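You operate a simulated robot arm through the tools that you are given. There is no shell and no other tool.

Carry out the task below with a simulated robot arm. There is one attempt and no reset: what you move stays moved.

## Task
Put things in order on the side table. At the end: the green can (marked "SODA") stands on top of the grey ring cover; the clear juice glass stands where the red drink bottle (marked "BERRY") stood; the clear jam jar stands where the green can stood; the red drink bottle stands where the clear jam jar stood; whatever was shut is shut again. Leave all else as you found it, and nothing knocked over.
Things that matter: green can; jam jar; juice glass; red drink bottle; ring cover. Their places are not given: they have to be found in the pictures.

The check looks at the end state, three seconds after you hand in, the way a careful person would. Anything else that was tipped, shoved, dropped, spilled or broken makes it a failure. A push-on lid holds only when it is set on centred and level and pressed home; a screw cap is set on level and turned clockwise until tight.

## Robot
A 6-joint arm with a two-finger parallel gripper, fixed in place. Base frame: the origin is at the foot of the arm, x ahead of it, y to its left, z up; the work surface is at about z = 0. Readings come in cm, rad, newtons and seconds.
With the tool pointing down near the work surface it reaches from about 12 to 50 cm from the base axis. Its first joint turns from -1.257 to 1.257 rad. Payload 0.65 kg.
The tool frame sits at the grasp point between the pads (the TCP): z along the fingers, y along the line on which they close. The tips reach 2.5 cm beyond it. The gripper opens to 7.6 cm. The fingers are 1.8 cm wide and 1 cm thick; the gripper's body (3.6 by 7.8 cm) begins 4.5 cm behind the TCP.
Orientation is told as [roll, pitch, yaw] about the base's x, y, z axes, in that order, counted from this pose: with the fingers straight down and closing along the base's y, the tool's x points along the base's -x, its y along +y and its z along -z.

## Interface
- The arm moves only by the tool play_rows. Its argument "deltas" is a list of rows, each a list of 7 numbers: the gripper command, from -1 (fully open) to 1 (shut), values between in proportion, then the shift along the tool's x, y, z in cm, then the turn, a rotation vector about the tool's x, y, z in rad. In form: [[jaw, tx, ty, tz, rx, ry, rz], ...]. A call has 1 to 20 rows; each row shifts and turns the commanded pose from where the row before left it, along the tool's axes as they then stand. Each row takes 0.2 s and may step no farther than 5 cm and 0.15 rad from the row before; otherwise, or with a gripper value out of range, the whole call is refused. A pose out of reach is approached as far as the arm can. The call stops where the force on the tool passes 40 N (or 10 N more than at its start, if that is more) or the arm is blocked; 0.2 s more then pass. The fingers move at their own pace (about 10.8 cm/s each) and stop on an object; they squeeze with about 38 N. The grip force told is the motor's: it shows also when the fingers shut on nothing. Time passes only in rows, and 0.2 s behind the last, so rows that do not move let the fingers close. It gives the time, the measured TCP pose, the force on the tool (base axes), the opening and the grip force at its end, in the units of the frame above (readings bear some noise), with the torque about the TCP (base axes, N m) and any sound that the robot's microphone picked up.
- Cameras (640 x 400 px; columns grow to the right, rows downward): "scene" is fixed at [5.86, 26.88, 41.48]; the picture's right is [-0.75, -0.66, 0.00], its down [-0.30, 0.34, -0.89] and it looks along [0.58, -0.67, -0.46] (base axes); focal length 214 px, centre (320, 200). "wrist" rides on the gripper at [5.8, 1.1, -8.1] in the tool frame; the picture's right is [-0.18, 0.98, 0.00], its down [-0.75, -0.14, -0.64] and it looks along [-0.63, -0.12, 0.77] (tool axes); focal length 243 px, centre (320, 200).
- camera(camera): a new picture of that camera. No time passes.
- measure_at(camera, pixels): for up to 12 pixels [column, row] of the newest picture of that camera ("zoom" is the newest enlarged one), the place [x, y, z] in the base frame of the surface seen there, good to about 0.2 cm. No time passes.
- enlarge(camera, box): a new picture of the part [left, top, right, bottom] of that camera's present view, enlarged. No time passes.
- hand_in(): hands the job in; it is judged then, once.

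Unless the task says otherwise, let go and move clear before handing in.

The tools are called after "Emit:" by a JSON object that holds its "api" and its "payload". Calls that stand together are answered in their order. play_rows: Moves the arm, as the interface text tells. Its arguments: {"type":"object","properties":{"deltas":{"type":"array","items":{"type":"array","items":{"type":"number"}}}},"required":["deltas"]} The other tools are called the same way: camera (camera) takes a picture; measure_at (camera, pixels) gives the place of the surface under pixels of a picture; enlarge (camera, box) takes an enlarged picture of a part of a camera's view; hand_in () hands the job in.

At the start:

```text
time: 0.0
position: [31.08, 8.25, 34.62]
tcp_rot: [0.001, -0.003, 0.0]
contact_force: [-0.2, -0.8, 0.2]
wrist_torque: [0.0, -0.03, -0.03]
finger_gap: 7.59
finger_force: 0.2
```

scene: 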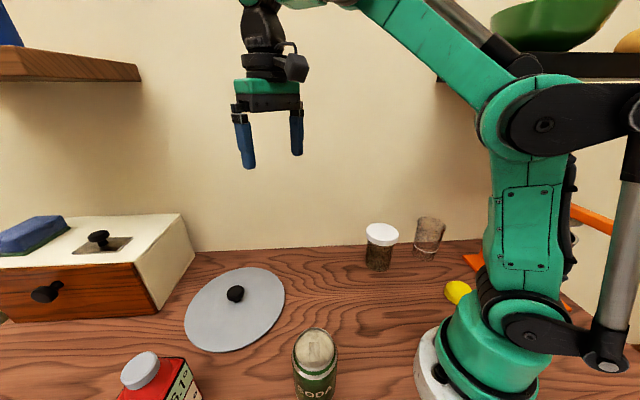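
wrist: 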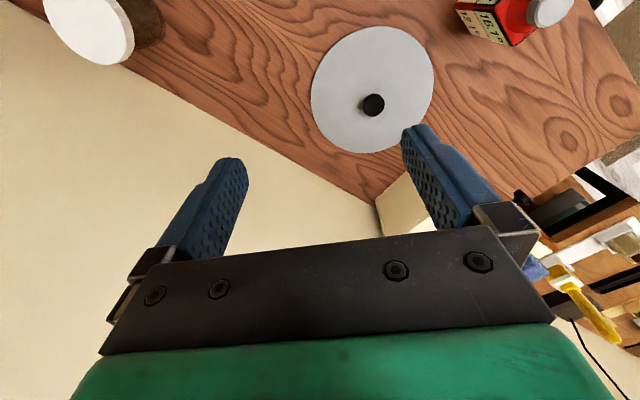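

The scene picture shows a grey disc with a knob near (235,295), a red carton/bottle at (160,375), the SODA can at (315,365), a white-lidded jar at (380,245) and a glass at (430,238). I'll enlarge parts of the view to identify everything before moving.

Emit:
{"api": "enlarge", "payload": {"camera": "scene", "box": [340, 190, 500, 310]}}

Emit:
{"api": "enlarge", "payload": {"camera": "scene", "box": [100, 250, 360, 400]}}

Emit:
{"api": "enlarge", "payload": {"camera": "scene", "box": [0, 180, 220, 330]}}

Emit:
{"api": "enlarge", "payload": {"camera": "wrist", "box": [280, 0, 640, 200]}}

```text
3.33 times, centred on (420, 250) of scene
```

zoom: 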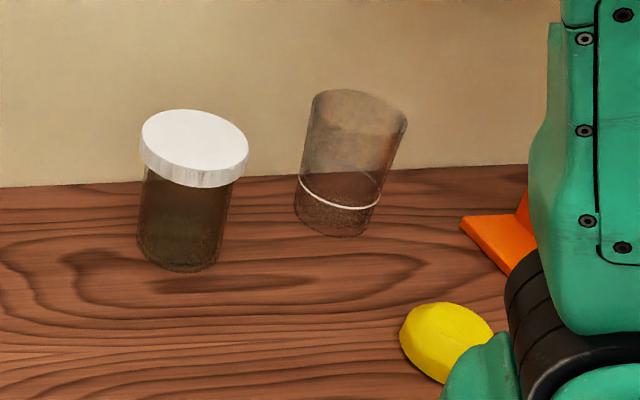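

```text
2.46 times, centred on (230, 325) of scene
```

zoom: 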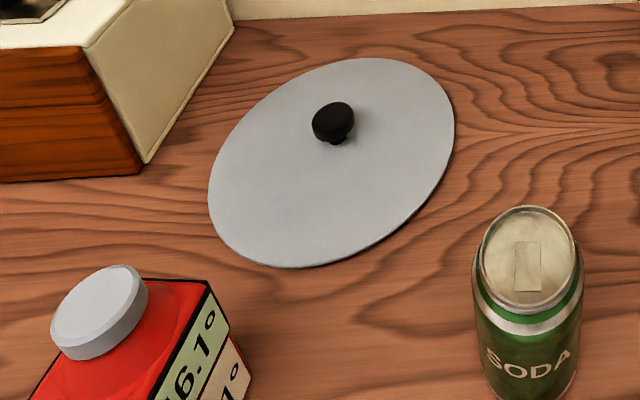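

```text
2.67 times, centred on (110, 255) of scene
```

zoom: 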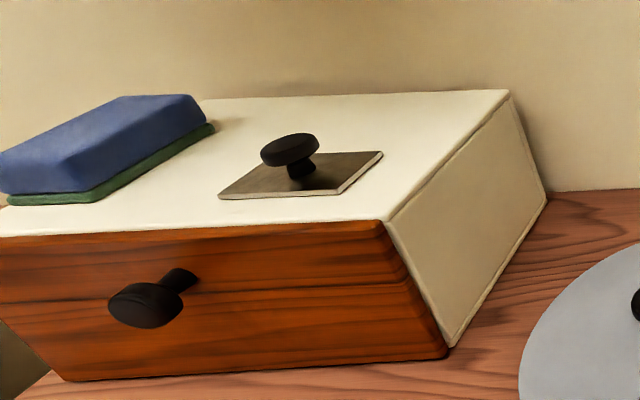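

```text
1.78 times, centred on (460, 100) of wrist
```

zoom: 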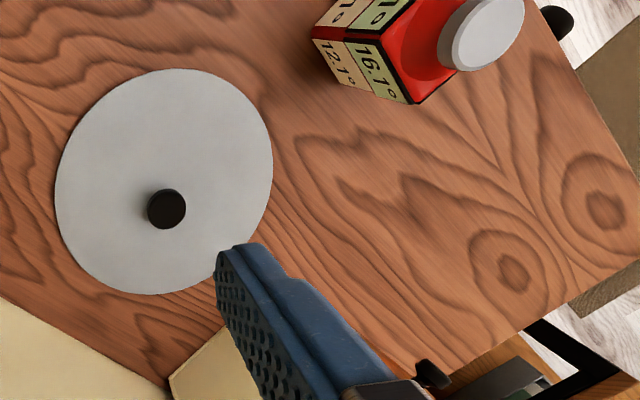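

The red item carries numbers (16.1°, 12.1°), so it may not be the BERRY bottle, and the box has both a drawer and a hatch. I'll measure key points now.

Emit:
{"api": "camera", "payload": {"camera": "scene"}}

Emit:
{"api": "camera", "payload": {"camera": "wrist"}}

Emit:
{"api": "measure_at", "payload": {"camera": "scene", "pixels": [[382, 232], [378, 265], [430, 225], [428, 250], [315, 345], [140, 370], [235, 293], [235, 330], [200, 330], [270, 280], [98, 238], [47, 292]]}}

Emit:
{"api": "measure_at", "payload": {"camera": "wrist", "pixels": [[90, 25], [150, 25], [373, 104], [372, 90], [490, 20], [550, 10], [520, 20], [400, 200], [545, 210], [580, 100], [325, 90], [425, 90]]}}

```text
taken
```

scene: 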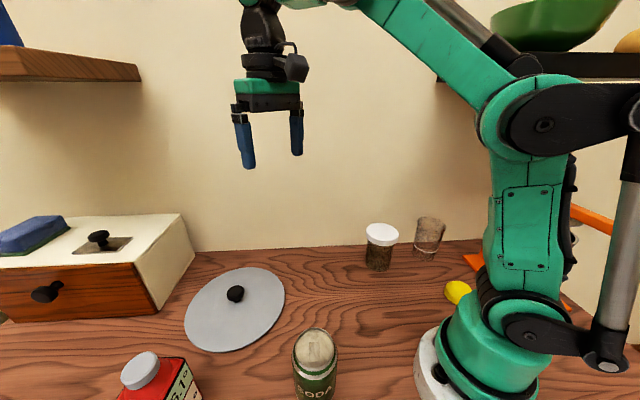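

```text
taken
```

wrist: 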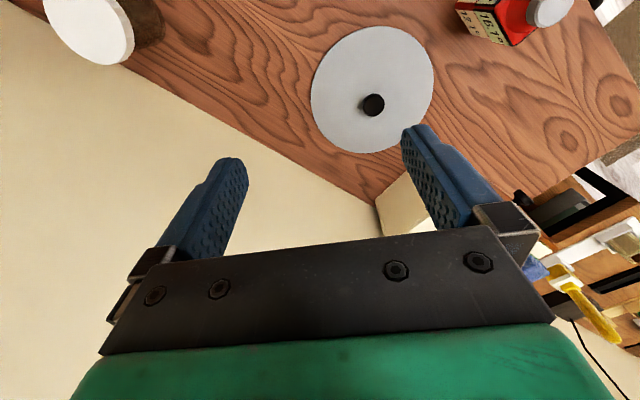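

```text
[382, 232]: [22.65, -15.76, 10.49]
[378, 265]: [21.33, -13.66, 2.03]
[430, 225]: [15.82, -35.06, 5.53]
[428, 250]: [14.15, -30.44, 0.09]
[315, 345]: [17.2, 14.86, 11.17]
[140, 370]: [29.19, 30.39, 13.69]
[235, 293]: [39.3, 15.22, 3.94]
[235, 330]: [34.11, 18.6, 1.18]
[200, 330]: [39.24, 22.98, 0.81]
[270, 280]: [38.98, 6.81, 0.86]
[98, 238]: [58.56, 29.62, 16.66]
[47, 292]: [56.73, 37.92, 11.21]
```

```text
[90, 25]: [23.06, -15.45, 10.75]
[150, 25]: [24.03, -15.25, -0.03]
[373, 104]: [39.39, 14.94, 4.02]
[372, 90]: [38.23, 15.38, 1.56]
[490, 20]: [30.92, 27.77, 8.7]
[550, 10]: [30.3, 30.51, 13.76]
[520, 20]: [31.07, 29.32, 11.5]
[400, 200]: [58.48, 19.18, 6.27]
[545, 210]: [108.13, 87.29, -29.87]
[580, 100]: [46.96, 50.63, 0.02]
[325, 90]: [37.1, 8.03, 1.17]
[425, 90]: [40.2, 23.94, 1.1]
```

The disc and knob centre at about (39,15), the red capped item is near (30,30), and the white-lidded jar is at (22.9,-15.6). I'll swing the wrist camera to the right to look at the jar and the glass.

Emit:
{"api": "play_rows", "payload": {"deltas": [[-1, 2.5, -3.5, 0.5, 0, 0, 0], [-1, 2.5, -3.5, 0.5, 0, 0, 0], [-1, 2.5, -3.5, 0.5, 0, 0, 0], [-1, 2.5, -3.5, 0.5, 0, 0, 0], [-1, 0, 0, 0, 0, 0, 0.15], [-1, 0, 0, 0, 0, 0, 0.15], [-1, 0, 0, 0, 0, 0, 0.15], [-1, 0, 0, 0, 0, 0, 0.15], [-1, 0, 0, 0, 0, 0, 0.15], [-1, 0, 0, 0, 0, 0, 0.15]]}}

Emit:
{"api": "camera", "payload": {"camera": "wrist"}}

Emit:
{"api": "camera", "payload": {"camera": "scene"}}

```text
time: 2.2
position: [21.09, -5.79, 32.62]
tcp_rot: [0.003, -0.001, -0.902]
contact_force: [0.2, 0.2, -0.3]
wrist_torque: [0.01, 0.01, 0.0]
finger_gap: 7.61
finger_force: 0.1
```

```text
taken
```

wrist: 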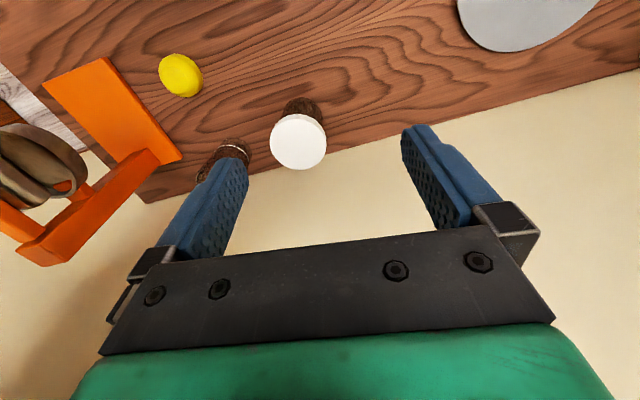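

```text
taken
```

scene: 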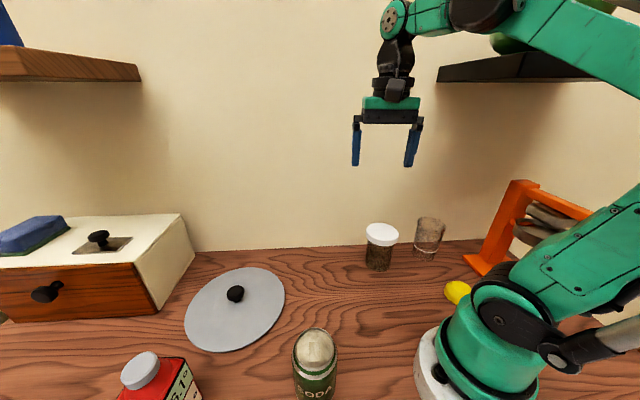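

The wrist view shows the white-lidded jar at (298,140), the glass at (225,155), partly behind a finger, and a lemon and plate rack on the left. I'll zoom in on these.

Emit:
{"api": "enlarge", "payload": {"camera": "wrist", "box": [140, 40, 380, 190]}}

Emit:
{"api": "enlarge", "payload": {"camera": "scene", "box": [350, 200, 460, 270]}}

Emit:
{"api": "enlarge", "payload": {"camera": "scene", "box": [0, 0, 160, 100]}}

Emit:
{"api": "enlarge", "payload": {"camera": "scene", "box": [430, 160, 640, 300]}}

```text
2.67 times, centred on (260, 115) of wrist
```

zoom: 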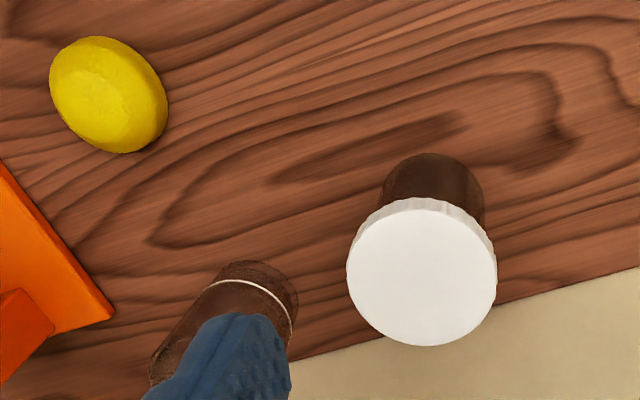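

```text
5.71 times, centred on (405, 235) of scene
```

zoom: 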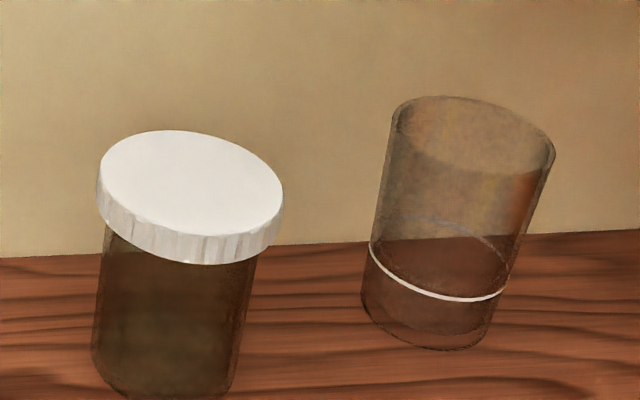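

```text
4.00 times, centred on (80, 50) of scene
```

zoom: 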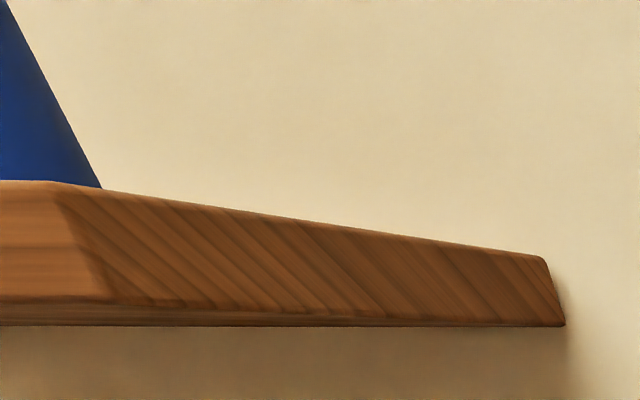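

```text
2.86 times, centred on (535, 230) of scene
```

zoom: 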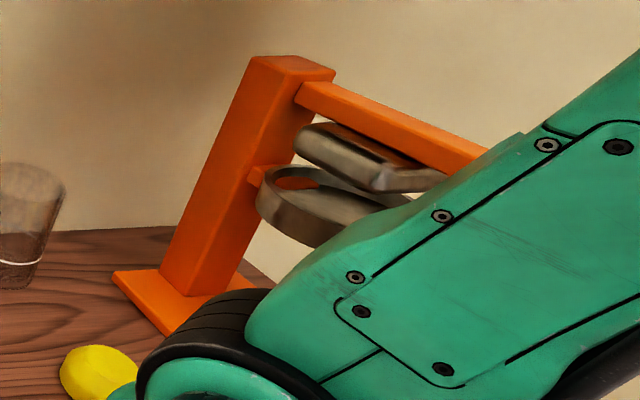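

The glass at (430,238) is clear with a white line, so it's the juice glass. The white-lidded clear jar matches the jam jar. Next I'll look left at the red item and the disc.

Emit:
{"api": "play_rows", "payload": {"deltas": [[-1, 0, 0, 0, 0, 0, -0.15], [-1, 0, 0, 0, 0, 0, -0.15], [-1, 0, 0, 0, 0, 0, -0.15], [-1, 0, 0, 0, 0, 0, -0.15], [-1, 0, 0, 0, 0, 0, -0.15], [-1, 0, 0, 0, 0, 0, -0.15], [-1, 0, 4.4, 0, 0, 0, 0], [-1, 0, 4.4, 0, 0, 0, 0], [-1, 0, 4.4, 0, 0, 0, 0], [-1, 0, 4.4, 0, 0, 0, 0], [-1, 0, 4.4, 0, 0, 0, 0], [-1, 0, 0, 0, 0, 0, -0.15], [-1, 0, 0, 0, 0, 0, -0.15], [-1, 0, 0, 0, 0, 0, -0.15]]}}

Emit:
{"api": "camera", "payload": {"camera": "wrist"}}

Emit:
{"api": "camera", "payload": {"camera": "scene"}}

```text
time: 5.2
position: [21.13, 16.21, 32.63]
tcp_rot: [0.001, -0.001, 0.452]
contact_force: [0.6, 0.3, 0.0]
wrist_torque: [-0.01, 0.02, 0.01]
finger_gap: 7.58
finger_force: 0.0
```

```text
taken
```

wrist: 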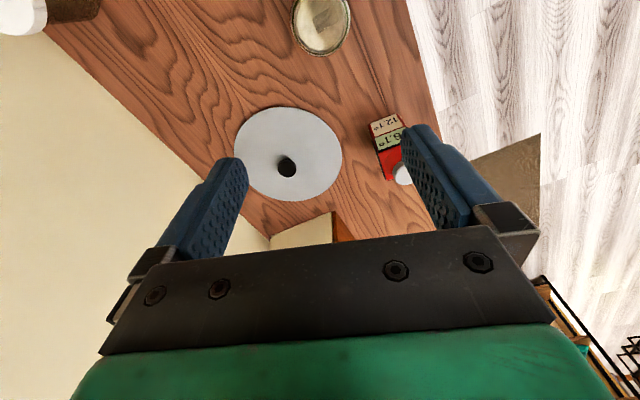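

```text
taken
```

scene: 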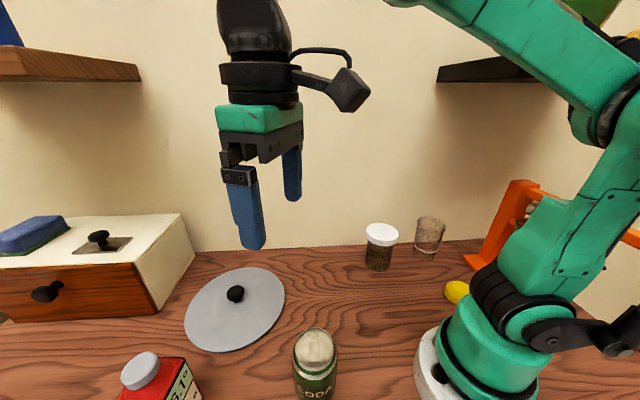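

The wrist view shows the can at (320,25), the disc at (288,155) and the red item at (395,150). I'll zoom in on each.

Emit:
{"api": "enlarge", "payload": {"camera": "wrist", "box": [340, 90, 450, 200]}}

Emit:
{"api": "enlarge", "payload": {"camera": "wrist", "box": [220, 90, 360, 220]}}

Emit:
{"api": "measure_at", "payload": {"camera": "wrist", "pixels": [[320, 20], [288, 165], [238, 150], [340, 155], [288, 110], [270, 200], [370, 180], [350, 100], [430, 110], [270, 240], [335, 215], [370, 125]]}}

```text
3.64 times, centred on (395, 145) of wrist
```

zoom: 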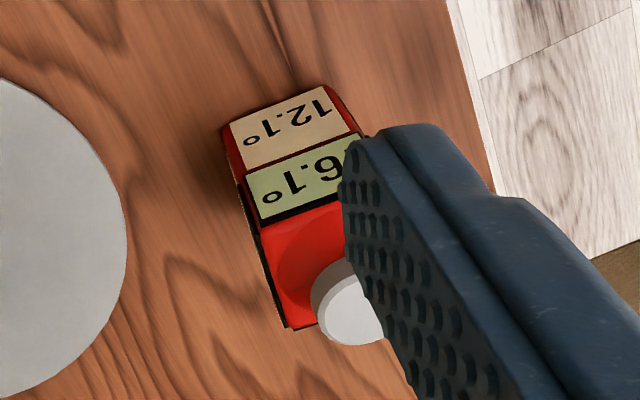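

```text
3.08 times, centred on (290, 155) of wrist
```

zoom: 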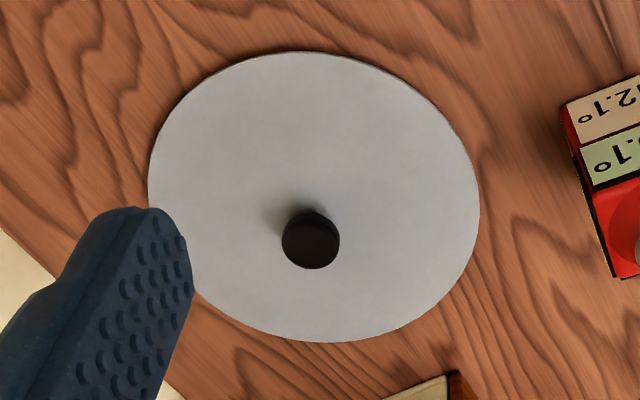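

```text
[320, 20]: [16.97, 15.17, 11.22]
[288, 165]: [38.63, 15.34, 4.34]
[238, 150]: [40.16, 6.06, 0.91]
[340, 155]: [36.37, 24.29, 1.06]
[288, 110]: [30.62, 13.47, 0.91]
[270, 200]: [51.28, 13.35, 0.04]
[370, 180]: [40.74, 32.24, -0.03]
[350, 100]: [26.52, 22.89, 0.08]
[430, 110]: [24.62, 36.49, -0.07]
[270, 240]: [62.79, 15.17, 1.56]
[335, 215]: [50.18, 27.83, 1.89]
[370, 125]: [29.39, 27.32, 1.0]
```

The red item shows only number panels (12.1°, 16.1°) from this side, so I can't yet say it's BERRY. I'll look further left and around it.

Emit:
{"api": "play_rows", "payload": {"deltas": [[-1, -1, 4, 0, 0, 0, 0], [-1, -1, 4, 0, 0, 0, 0], [-1, 0, 0, 0, 0, 0, -0.15], [-1, 0, 0, 0, 0, 0, -0.15], [-1, 0, 0, 0, 0, 0, -0.15], [-1, 0, 0, 0, 0, 0, -0.15]]}}

Emit:
{"api": "camera", "payload": {"camera": "wrist"}}

Emit:
{"api": "camera", "payload": {"camera": "scene"}}

```text
time: 6.6
position: [19.51, 24.26, 32.61]
tcp_rot: [-0.004, -0.001, 1.054]
contact_force: [0.3, -0.6, -0.9]
wrist_torque: [0.01, -0.05, 0.0]
finger_gap: 7.58
finger_force: 0.0
```

```text
taken
```

wrist: 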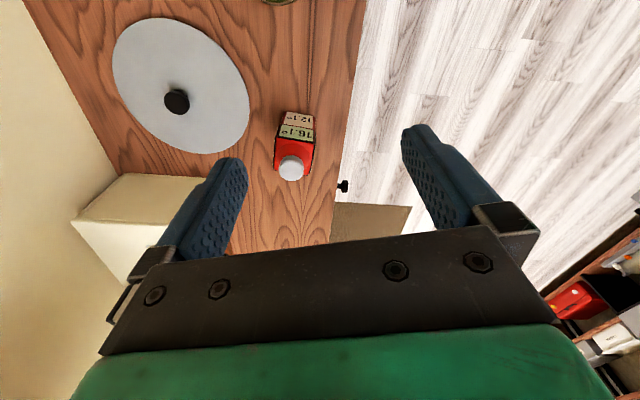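

```text
taken
```

scene: 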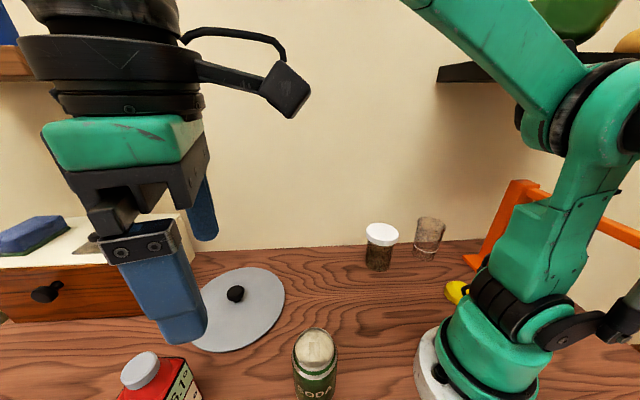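

Beyond the red item there is a table edge near (335,200), with a black knob at (343,185). I'll measure these and zoom in.

Emit:
{"api": "measure_at", "payload": {"camera": "wrist", "pixels": [[343, 185], [370, 215], [350, 100], [340, 150], [330, 200], [365, 10], [290, 168], [295, 130], [298, 117], [410, 50], [320, 230], [400, 215]]}}

Emit:
{"api": "enlarge", "payload": {"camera": "wrist", "box": [250, 90, 370, 200]}}

Emit:
{"api": "enlarge", "payload": {"camera": "wrist", "box": [300, 150, 440, 250]}}

```text
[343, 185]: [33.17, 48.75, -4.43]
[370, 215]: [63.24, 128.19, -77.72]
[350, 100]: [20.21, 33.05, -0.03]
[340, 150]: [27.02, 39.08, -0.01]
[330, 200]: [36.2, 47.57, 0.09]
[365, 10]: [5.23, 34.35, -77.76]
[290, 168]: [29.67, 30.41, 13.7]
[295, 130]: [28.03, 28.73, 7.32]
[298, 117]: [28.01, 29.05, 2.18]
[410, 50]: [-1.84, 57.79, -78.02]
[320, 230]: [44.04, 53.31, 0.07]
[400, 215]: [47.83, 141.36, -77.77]
```

```text
3.64 times, centred on (310, 145) of wrist
```

zoom: 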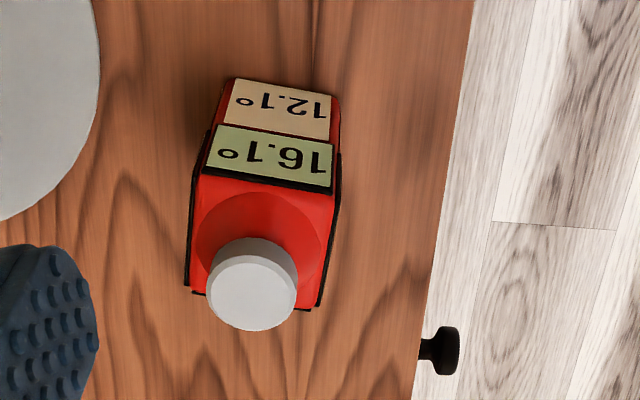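

```text
4.00 times, centred on (370, 200) of wrist
```

zoom: 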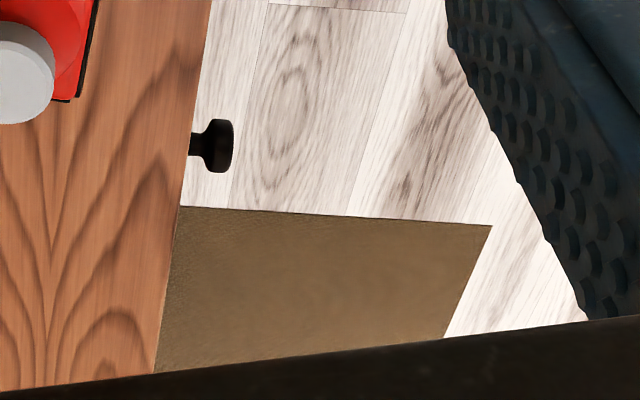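

There's a table-drawer knob at (33,49,-4.4) beyond the edge. The bottle top is at (29.7,30.4). I'll view the bottle's -y side with a tilted wrist.

Emit:
{"api": "play_rows", "payload": {"deltas": [[-1, 1.1, -3.04, 1.6, 0, 0, 0], [-1, 1.1, -3.04, 1.6, 0, 0, 0], [-1, 1.1, -3.04, 1.6, 0, 0, 0], [-1, 1.1, -3.04, 1.6, 0, 0, 0], [-1, 1.1, -3.04, 1.6, 0, 0, 0], [-1, 0, 0, 0, 0, 0, -0.15], [-1, 0, 0, 0, 0, 0, -0.15], [-1, 0, 0, 0, 0, -0.15, 0], [-1, 0, 0, 0, 0, -0.15, 0], [-1, 0, 0, 0, 0, -0.15, 0]]}}

Emit:
{"api": "camera", "payload": {"camera": "wrist"}}

Emit:
{"api": "camera", "payload": {"camera": "scene"}}

```text
time: 8.8
position: [29.73, 11.97, 24.65]
tcp_rot: [-0.003, -0.455, 1.351]
contact_force: [0.3, 0.2, -0.5]
wrist_torque: [0.0, 0.0, -0.03]
finger_gap: 7.59
finger_force: 0.0
```

```text
taken
```

wrist: 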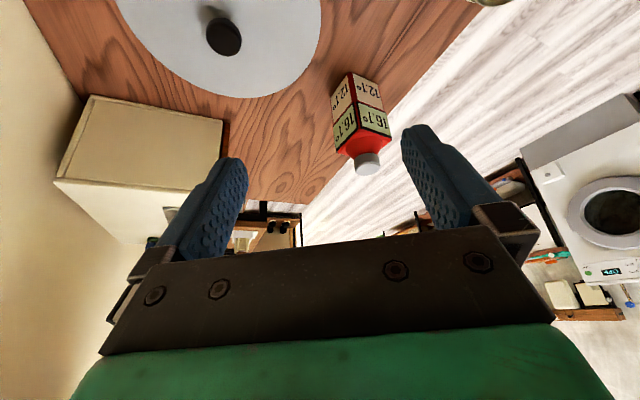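

```text
taken
```

scene: 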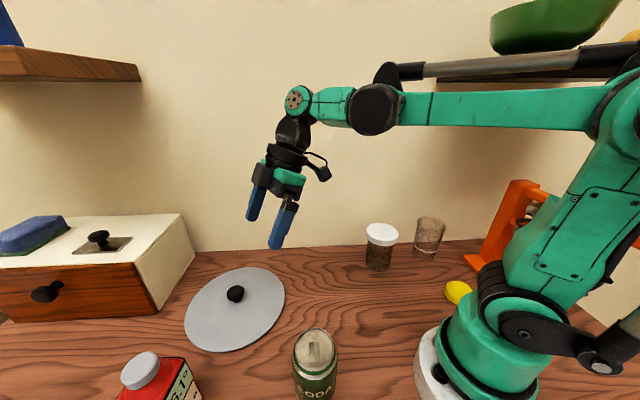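

Emit:
{"api": "enlarge", "payload": {"camera": "wrist", "box": [310, 60, 410, 190]}}

Emit:
{"api": "enlarge", "payload": {"camera": "wrist", "box": [100, 0, 340, 130]}}

Emit:
{"api": "enlarge", "payload": {"camera": "wrist", "box": [230, 180, 420, 250]}}

Emit:
{"api": "measure_at", "payload": {"camera": "wrist", "pixels": [[270, 235], [250, 200], [360, 90], [368, 162], [350, 140], [375, 120], [345, 95], [368, 95], [300, 40], [224, 36]]}}

```text
3.08 times, centred on (360, 125) of wrist
```

zoom: 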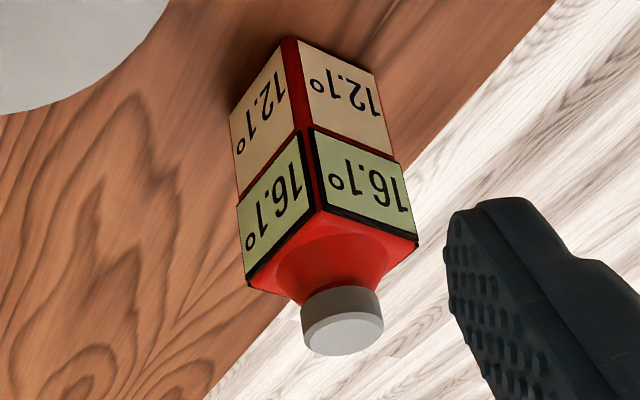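

```text
2.67 times, centred on (220, 65) of wrist
```

zoom: 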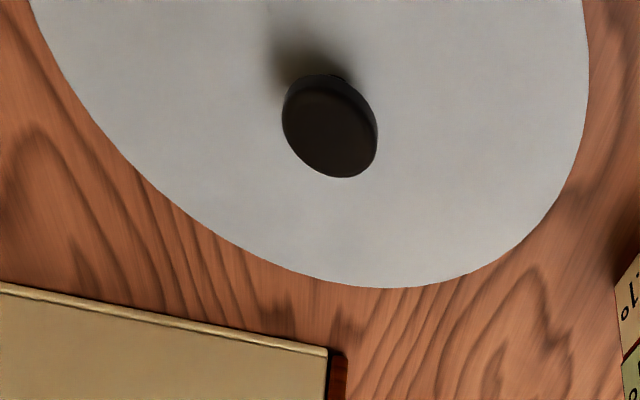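

```text
3.37 times, centred on (325, 215) of wrist
```

zoom: 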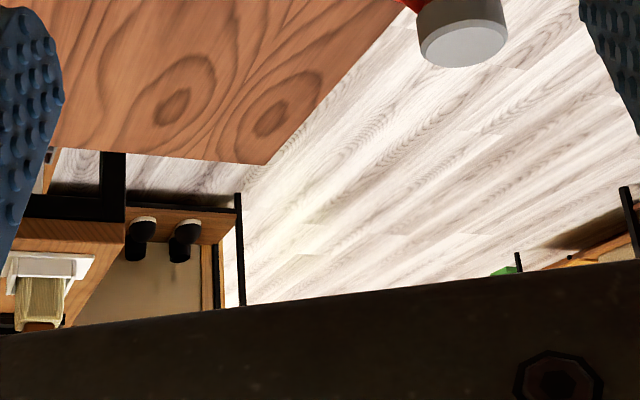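

```text
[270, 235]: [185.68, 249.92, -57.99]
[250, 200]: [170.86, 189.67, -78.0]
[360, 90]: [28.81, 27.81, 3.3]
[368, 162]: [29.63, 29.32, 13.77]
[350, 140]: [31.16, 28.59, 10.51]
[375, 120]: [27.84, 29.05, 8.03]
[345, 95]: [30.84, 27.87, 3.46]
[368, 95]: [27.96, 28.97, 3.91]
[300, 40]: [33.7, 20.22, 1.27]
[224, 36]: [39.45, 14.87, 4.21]
```

The bottle carries "16.1°/12.1°" panels on both visible sides. I'll check the rest of the scene picture for any other bottle or cover before looking at its far sides.

Emit:
{"api": "enlarge", "payload": {"camera": "scene", "box": [100, 330, 212, 400]}}

Emit:
{"api": "enlarge", "payload": {"camera": "scene", "box": [270, 310, 370, 400]}}

Emit:
{"api": "enlarge", "payload": {"camera": "scene", "box": [480, 0, 640, 100]}}

Emit:
{"api": "enlarge", "payload": {"camera": "scene", "box": [0, 280, 80, 340]}}

```text
5.71 times, centred on (156, 365) of scene
```

zoom: 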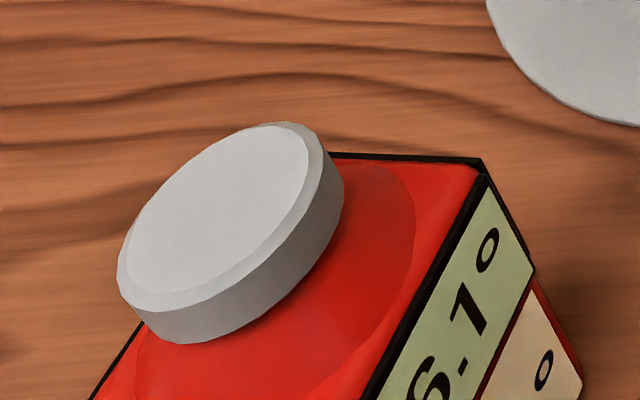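

```text
4.44 times, centred on (320, 355) of scene
```

zoom: 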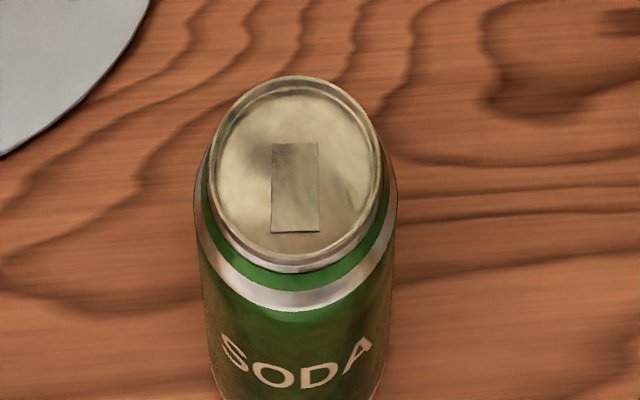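

```text
4.00 times, centred on (560, 50) of scene
```

zoom: 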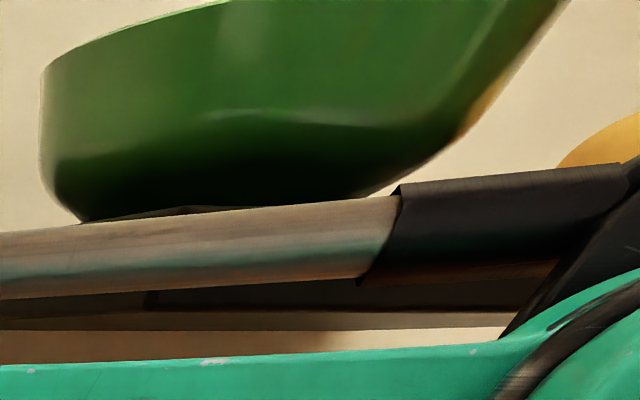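

```text
6.67 times, centred on (40, 310) of scene
```

zoom: 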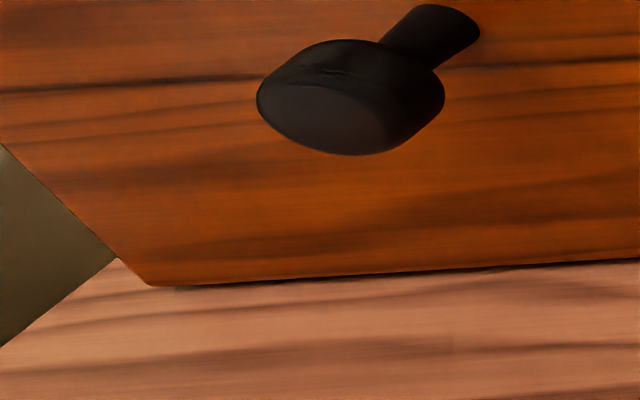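

The scene offers no other bottle so far. I'll measure the two shelves and the rack (also as obstacles), then look at the shelf with a tilted wrist.

Emit:
{"api": "measure_at", "payload": {"camera": "scene", "pixels": [[540, 25], [440, 72], [440, 82], [138, 72], [60, 60], [10, 30], [500, 215], [480, 265], [555, 195], [520, 185], [458, 292], [195, 255]]}}

Emit:
{"api": "play_rows", "payload": {"deltas": [[-1, 0, 0, 0, 0, 0.15, 0], [-1, 0, 0, 0, 0, 0.15, 0], [-1, 0, 0, 0, 0, 0.15, 0], [-1, 0, 0, 0, 0, 0, 0.15], [-1, 0, 0, 0, 0, 0, 0.15], [-1, 0, 0, 0, 0, 0, 0.15], [-1, 0, 0, 0, 0, 0, 0.15], [-1, 0, 0, 0, 0, 0, 0.15], [-1, 0, 0, 0, 0, 0, 0.15], [-1, 0, 0, 0, 0, 0, 0.15], [-1, 0, 0, 0, 0, 0, 0.15], [-1, 0, 0, 0, 0, 0, 0.15]]}}

```text
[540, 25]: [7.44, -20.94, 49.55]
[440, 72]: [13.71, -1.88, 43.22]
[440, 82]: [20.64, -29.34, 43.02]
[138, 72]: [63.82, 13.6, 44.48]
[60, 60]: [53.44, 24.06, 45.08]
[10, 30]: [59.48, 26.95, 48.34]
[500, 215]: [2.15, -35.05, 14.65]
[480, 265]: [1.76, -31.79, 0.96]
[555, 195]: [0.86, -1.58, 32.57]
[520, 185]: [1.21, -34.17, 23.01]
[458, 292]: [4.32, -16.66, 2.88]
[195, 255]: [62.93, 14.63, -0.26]
```

```text
time: 11.4
position: [29.85, 11.85, 24.69]
tcp_rot: [0.0, 0.0, -0.004]
contact_force: [-0.2, 0.5, -0.4]
wrist_torque: [0.03, -0.02, -0.01]
finger_gap: 7.6
finger_force: 0.0
```

The right shelf is at z≈43 and holds a bowl. I'll move to look towards it with a strongly tilted wrist.

Emit:
{"api": "play_rows", "payload": {"deltas": [[-1, 3, -3, -1.25, 0, 0, 0], [-1, 3, -3, -1.25, 0, 0, 0], [-1, 3, -3, -1.25, 0, 0, 0], [-1, 3, -3, -1.25, 0, 0, 0], [-1, 0, 0, 0, 0, 0, 0.15], [-1, 0, 0, 0, 0, 0, 0.15], [-1, 0, 0, 0, 0, 0, 0.15], [-1, 0, 0, 0, 0, 0, 0.15], [-1, 0, 0, 0, 0, 0, 0.15], [-1, 0, 0, 0, 0, 0, 0.15], [-1, 0, 0, 0, 0, -0.15, 0], [-1, 0, 0, 0, 0, -0.15, 0], [-1, 0, 0, 0, 0, -0.15, 0], [-1, 0, 0, 0, 0, -0.15, 0], [-1, 0, 0, 0, 0, -0.15, 0]]}}

Emit:
{"api": "camera", "payload": {"camera": "wrist"}}

Emit:
{"api": "camera", "payload": {"camera": "scene"}}

```text
time: 14.6
position: [17.95, -0.09, 29.83]
tcp_rot: [0.006, -0.753, -0.904]
contact_force: [0.8, 0.3, 0.3]
wrist_torque: [0.0, 0.05, 0.05]
finger_gap: 7.59
finger_force: 0.1
```

```text
taken
```

wrist: 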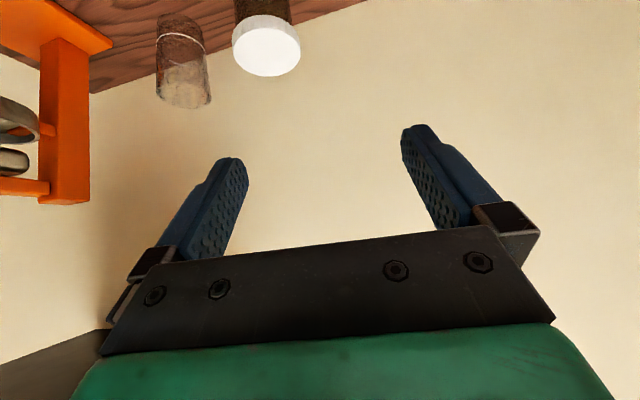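

```text
taken
```

scene: 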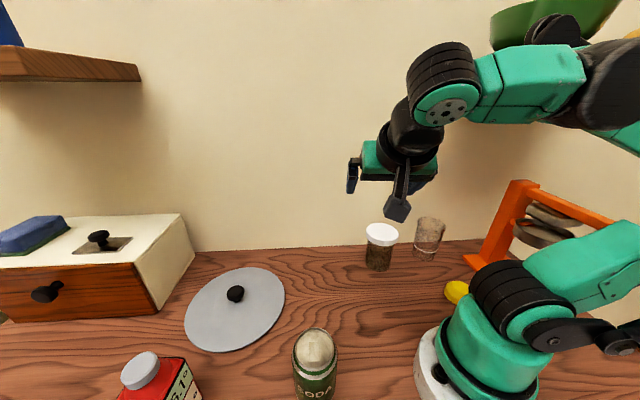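

This view shows the glass at (183,60) and the jar at (265,40), with nothing else near them. I'll zoom in on both and on the rack.

Emit:
{"api": "enlarge", "payload": {"camera": "wrist", "box": [140, 0, 320, 115]}}

Emit:
{"api": "enlarge", "payload": {"camera": "wrist", "box": [0, 0, 140, 210]}}

Emit:
{"api": "enlarge", "payload": {"camera": "scene", "box": [480, 160, 640, 280]}}

```text
3.48 times, centred on (230, 58) of wrist
```

zoom: 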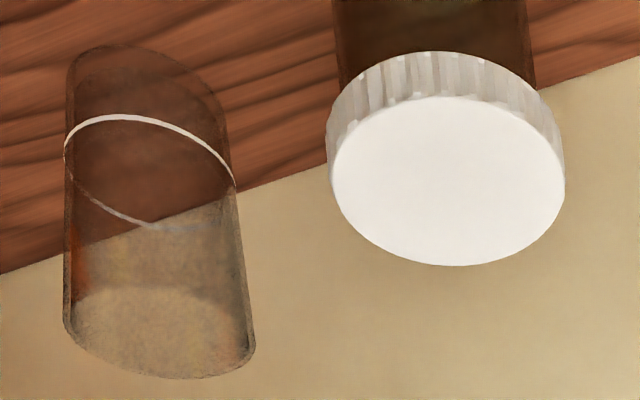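

```text
1.90 times, centred on (70, 105) of wrist
```

zoom: 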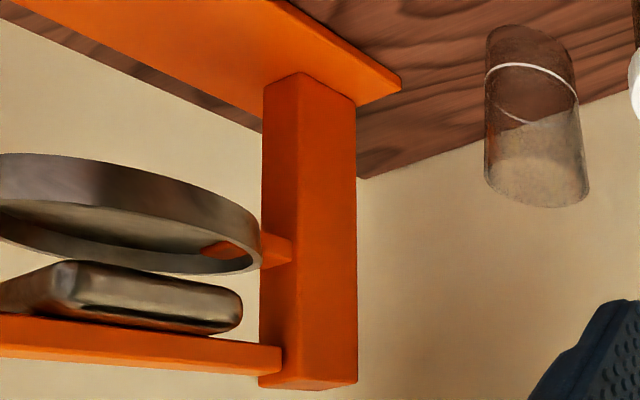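

```text
3.33 times, centred on (560, 220) of scene
```

zoom: 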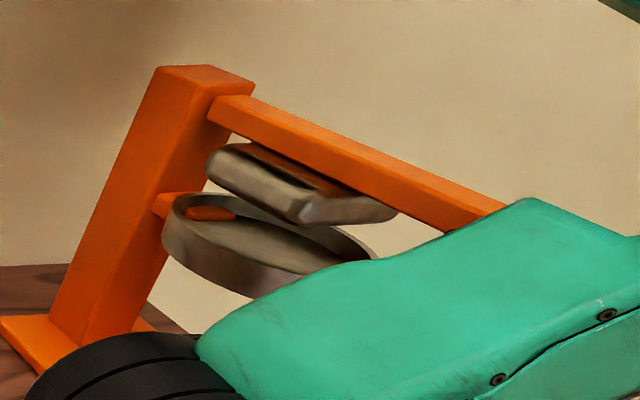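

The jar and glass are alone on that side. Now I'll go to the left side of the red bottle to see its other faces.

Emit:
{"api": "play_rows", "payload": {"deltas": [[-1, 0, 0, 0, 0, 0.15, 0], [-1, 0, 0, 0, 0, 0.15, 0], [-1, 0, 0, 0, 0, 0.15, 0], [-1, 0, 0, 0, 0, 0.15, 0], [-1, 0, 0, 0, 0, 0.15, 0], [-1, 3.1, 2.5, 0, 0, 0, 0], [-1, 3.1, 2.5, 0, 0, 0, 0], [-1, 3.1, 2.5, 0, 0, 0, 0], [-1, 3.1, 2.5, 0, 0, 0, 0], [-1, 3.1, 2.5, 0, 0, 0, 0], [-1, 3.1, 2.5, 0, 0, 0, 0], [-1, 3.1, 2.5, 0, 0, 0, 0], [-1, 3.1, 2.5, 0, 0, 0, 0], [-1, 3.1, 2.5, 0, 0, 0, 0], [-1, 3.1, 2.5, 0, 0, 0, 0]]}}

Emit:
{"api": "camera", "payload": {"camera": "wrist"}}

Emit:
{"api": "camera", "payload": {"camera": "scene"}}

```text
time: 17.8
position: [17.1, 37.98, 28.32]
tcp_rot: [0.002, -0.001, -0.899]
contact_force: [0.3, -0.8, -0.4]
wrist_torque: [-0.01, -0.04, 0.0]
finger_gap: 7.58
finger_force: 0.1
out of reach, approached as far as the arm can: row 15
```

```text
taken
```

wrist: 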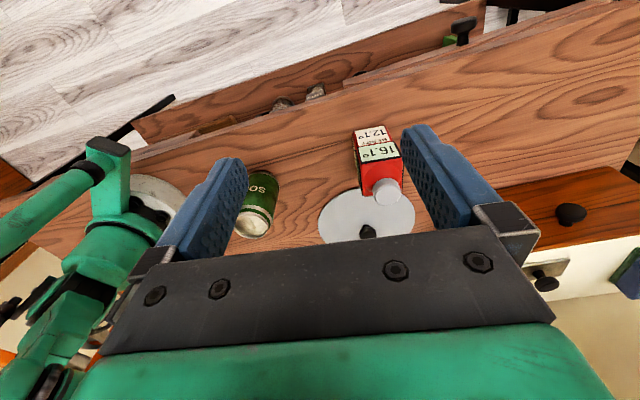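

```text
taken
```

scene: 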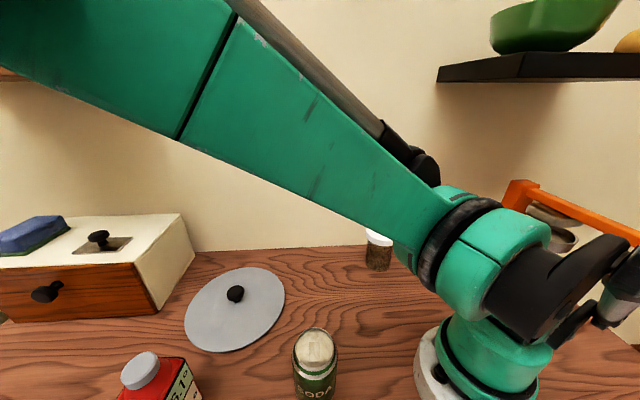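

On the near face of the bottle at (375,150) there appears a small band of text between the number panels. I'll zoom in there, and on the open drawer under the table edge at (290,95).

Emit:
{"api": "enlarge", "payload": {"camera": "wrist", "box": [330, 110, 430, 220]}}

Emit:
{"api": "enlarge", "payload": {"camera": "wrist", "box": [180, 0, 480, 140]}}

Emit:
{"api": "measure_at", "payload": {"camera": "wrist", "pixels": [[372, 135], [372, 143], [378, 152], [385, 190], [283, 103], [315, 92], [330, 115], [200, 100], [455, 40], [465, 25]]}}

```text
3.64 times, centred on (380, 165) of wrist
```

zoom: 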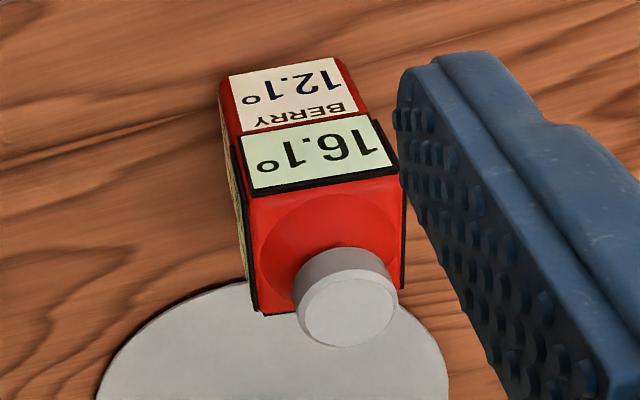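

```text
2.13 times, centred on (330, 70) of wrist
```

zoom: 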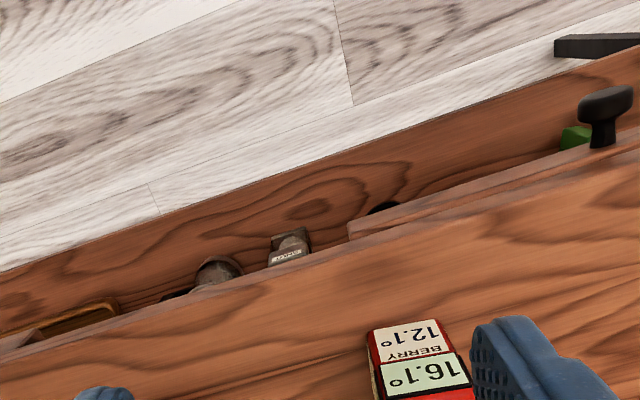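

```text
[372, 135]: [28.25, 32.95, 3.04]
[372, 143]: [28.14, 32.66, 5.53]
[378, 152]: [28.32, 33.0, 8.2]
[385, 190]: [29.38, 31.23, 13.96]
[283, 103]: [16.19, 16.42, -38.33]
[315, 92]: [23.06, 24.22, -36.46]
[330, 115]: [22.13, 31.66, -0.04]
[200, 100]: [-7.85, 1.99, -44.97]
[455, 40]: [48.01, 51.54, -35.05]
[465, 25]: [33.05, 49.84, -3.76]
```

The zoomed view reads "BERRY" on the bottle's +y face, so the red bottle is the one near (29.5,31). I'll measure the shelf and disc while the arm is out of the way.

Emit:
{"api": "measure_at", "payload": {"camera": "scene", "pixels": [[442, 76], [520, 65], [600, 65], [525, 45], [500, 78], [620, 78], [230, 275], [283, 300], [186, 320], [210, 350], [260, 340], [245, 269]]}}

Emit:
{"api": "enlarge", "payload": {"camera": "scene", "box": [170, 255, 300, 365]}}

Emit:
{"api": "measure_at", "payload": {"camera": "wrist", "pixels": [[330, 215], [368, 232], [400, 225], [410, 200], [345, 235], [258, 222], [262, 180], [270, 205]]}}

```text
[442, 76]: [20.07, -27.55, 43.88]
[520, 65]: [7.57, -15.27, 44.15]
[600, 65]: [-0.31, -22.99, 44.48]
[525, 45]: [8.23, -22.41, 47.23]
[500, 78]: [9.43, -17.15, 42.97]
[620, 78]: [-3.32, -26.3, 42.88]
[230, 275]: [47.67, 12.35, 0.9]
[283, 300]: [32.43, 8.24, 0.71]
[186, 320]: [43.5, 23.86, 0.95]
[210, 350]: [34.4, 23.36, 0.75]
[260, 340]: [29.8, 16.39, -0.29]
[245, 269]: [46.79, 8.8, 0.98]
```

```text
3.64 times, centred on (235, 310) of scene
```

zoom: 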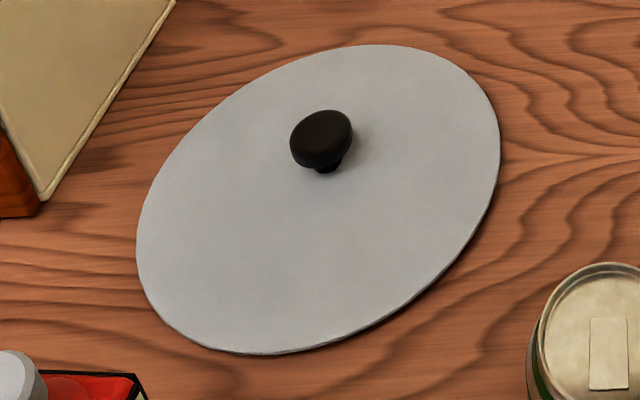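

```text
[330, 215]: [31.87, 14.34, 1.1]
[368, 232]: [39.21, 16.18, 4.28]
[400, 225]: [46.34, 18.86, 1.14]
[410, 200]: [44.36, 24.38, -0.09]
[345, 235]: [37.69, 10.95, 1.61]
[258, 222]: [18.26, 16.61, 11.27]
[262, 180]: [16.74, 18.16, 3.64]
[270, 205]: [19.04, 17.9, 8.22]
```

Shelf front edge sits at about (7.6,-15.3,44), so the glass stands under it, which I must mind later. I need to see how the disc rests, so I'll take a low-angle look at its edge from the right.

Emit:
{"api": "play_rows", "payload": {"deltas": [[-1, 0, 0, 0, 0, 0, -0.15], [-1, 0, 0, 0, 0, 0, -0.15], [-1, 0, 0, 0, 0, 0, -0.15], [-1, 0, 0, 0, 0, 0, -0.15], [-1, 0, 0, 0, 0, 0, -0.15], [-1, 0, 0, 0, 0, 0, -0.15], [-1, 0, 0, 0, 0, 0, -0.15], [-1, 0, 0, 0, 0, 0, -0.15], [-1, 0, 0, 0, 0, 0, -0.15], [-1, 0, 0, 0, 0, 0, -0.15], [-1, 1.45, -4.31, 1.04, 0, 0, 0], [-1, 1.45, -4.31, 1.04, 0, 0, 0], [-1, 1.45, -4.31, 1.04, 0, 0, 0], [-1, 1.45, -4.31, 1.04, 0, 0, 0], [-1, 1.45, -4.31, 1.04, 0, 0, 0], [-1, 1.45, -4.31, 1.04, 0, 0, 0], [-1, 1.45, -4.31, 1.04, 0, 0, 0], [-1, 1.45, -4.31, 1.04, 0, 0, 0]]}}

Emit:
{"api": "camera", "payload": {"camera": "wrist"}}

```text
time: 21.6
position: [27.18, 2.88, 19.98]
tcp_rot: [-0.004, -0.001, 0.6]
contact_force: [0.1, 0.3, -0.2]
wrist_torque: [-0.01, 0.01, 0.01]
finger_gap: 7.57
finger_force: 0.1
```

```text
taken
```

wrist: 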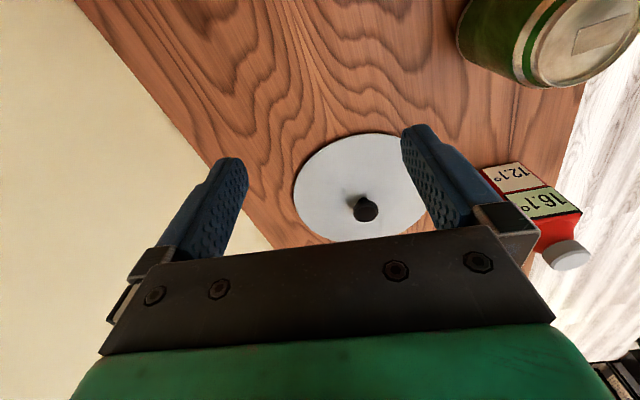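

The area under the tool (27,3) is bare table. I'll descend to about z=6.5 and tilt to see the disc edge-on.

Emit:
{"api": "play_rows", "payload": {"deltas": [[-1, 0, 0, 4.5, 0, 0, 0], [-1, 0, 0, 4.5, 0, 0, 0], [-1, 0, 0, 4.3, 0, 0, 0], [-1, 0, 0, 0, 0, -0.15, 0], [-1, 0, 0, 0, 0, -0.15, 0], [-1, 0, 0, 0, 0, -0.15, 0], [-1, 0, 0, 0, 0, -0.15, 0]]}}

Emit:
{"api": "camera", "payload": {"camera": "wrist"}}

Emit:
{"api": "enlarge", "payload": {"camera": "wrist", "box": [250, 130, 410, 240]}}

```text
time: 23.2
position: [27.19, 2.93, 6.53]
tcp_rot: [-0.003, -0.602, 0.599]
contact_force: [-1.0, 0.1, 0.4]
wrist_torque: [0.02, -0.04, 0.01]
finger_gap: 7.59
finger_force: 0.0
```

```text
taken
```

wrist: 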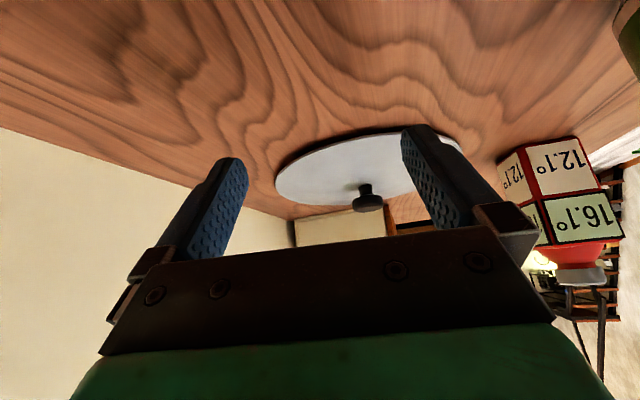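

```text
3.64 times, centred on (330, 185) of wrist
```

zoom: 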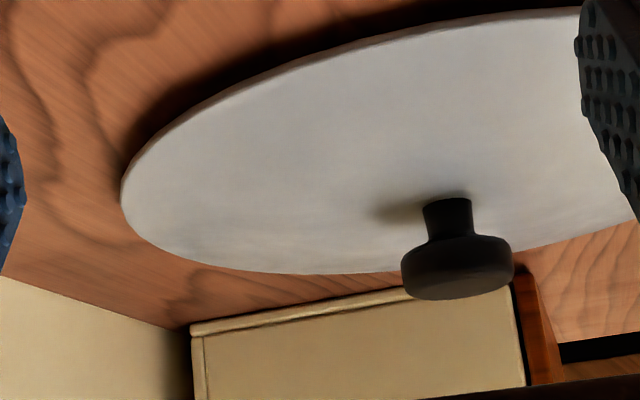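

The disc's near edge shows a dark band below it, around (330,142). I'll zoom in tightly to see whether it overhangs something.

Emit:
{"api": "enlarge", "payload": {"camera": "wrist", "box": [270, 125, 350, 175]}}

Emit:
{"api": "enlarge", "payload": {"camera": "wrist", "box": [330, 120, 410, 170]}}

Emit:
{"api": "measure_at", "payload": {"camera": "wrist", "pixels": [[330, 145], [330, 141], [330, 138], [330, 134], [330, 148], [330, 152], [300, 160], [380, 132], [380, 136], [380, 140], [380, 150], [340, 180]]}}

```text
8.00 times, centred on (310, 150) of wrist
```

zoom: 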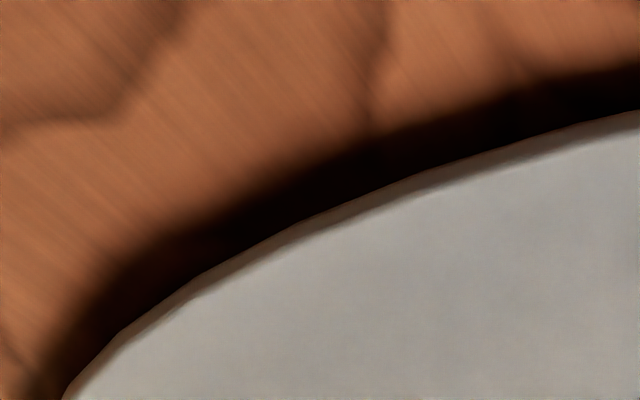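

```text
8.00 times, centred on (370, 145) of wrist
```

zoom: 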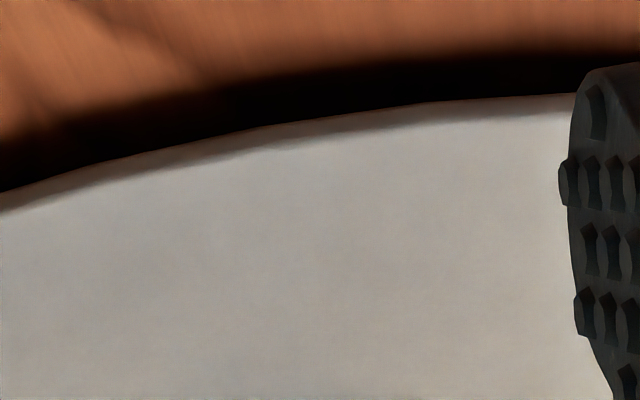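

```text
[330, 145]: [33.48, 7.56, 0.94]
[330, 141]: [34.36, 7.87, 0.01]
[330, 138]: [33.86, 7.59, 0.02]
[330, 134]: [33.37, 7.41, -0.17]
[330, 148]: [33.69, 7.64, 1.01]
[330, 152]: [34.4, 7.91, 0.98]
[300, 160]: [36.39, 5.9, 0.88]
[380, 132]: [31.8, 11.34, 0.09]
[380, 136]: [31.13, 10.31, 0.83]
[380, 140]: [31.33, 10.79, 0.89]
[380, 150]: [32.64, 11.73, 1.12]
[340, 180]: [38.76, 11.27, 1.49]
```

Depth at (330,141) falls on the table under the disc edge, so the disc is raised about 0.7 cm on something smaller. I'll tilt and lower further to look beneath it.

Emit:
{"api": "play_rows", "payload": {"deltas": [[-1, 0, 0, 0, 0, -0.15, 0], [-1, 0, 0, 0, 0, -0.15, 0], [-1, 0.78, 0, 0.62, 0, 0, 0], [-1, 0.78, 0, 0.62, 0, 0, 0], [-1, 0.78, 0, 0.62, 0, 0, 0]]}}

Emit:
{"api": "camera", "payload": {"camera": "wrist"}}

Emit:
{"api": "enlarge", "payload": {"camera": "wrist", "box": [250, 130, 410, 230]}}

```text
time: 24.4
position: [28.0, 2.51, 10.32]
tcp_rot: [-0.002, -0.903, 0.6]
contact_force: [-0.1, 0.4, 0.4]
wrist_torque: [0.01, 0.03, 0.0]
finger_gap: 7.61
finger_force: 0.1
out of reach, approached as far as the arm can: row 1, 2, 3, 4, 5
```

```text
taken
```

wrist: 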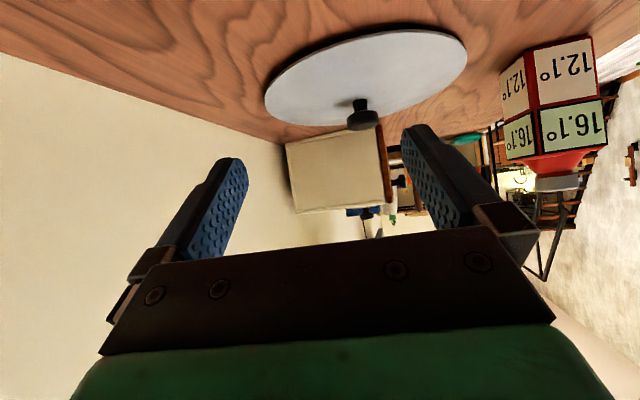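

```text
4.00 times, centred on (330, 180) of wrist
```

zoom: 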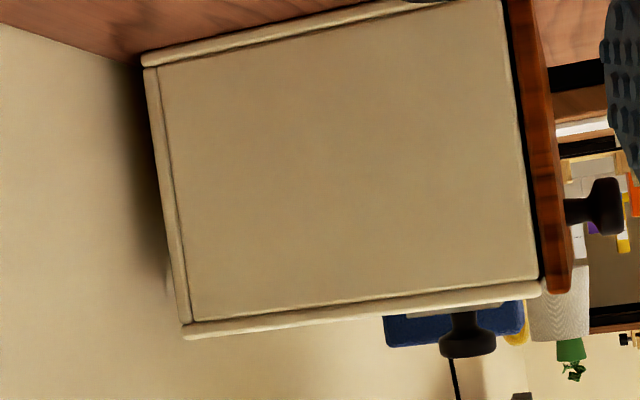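

The arm couldn't get lower there, and the view doesn't reach under the disc. I'll straighten the tool, rise, and instead test by a gentle press on the disc where the can would stand.

Emit:
{"api": "play_rows", "payload": {"deltas": [[-1, 0, 0, 0, 0, 0.15, 0], [-1, 0, 0, 0, 0, 0.15, 0], [-1, 0, 0, 0, 0, 0.15, 0], [-1, 0, 0, 0, 0, 0.15, 0], [-1, 0, 0, 0, 0, 0.15, 0], [-1, 0, 0, 0, 0, 0.15, 0], [-1, 0, 0, -4, 0, 0, 0], [-1, 0, 0, -4, 0, 0, 0], [-1, 0, 0, -4, 0, 0, 0]]}}

Emit:
{"api": "camera", "payload": {"camera": "wrist"}}

```text
time: 26.4
position: [28.1, 2.61, 22.23]
tcp_rot: [-0.002, -0.003, 0.6]
contact_force: [0.3, 0.4, -0.5]
wrist_torque: [0.03, 0.0, 0.04]
finger_gap: 7.6
finger_force: 0.0
```

```text
taken
```

wrist: 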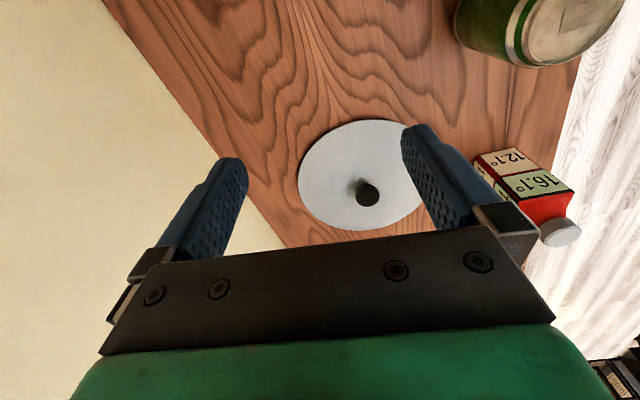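

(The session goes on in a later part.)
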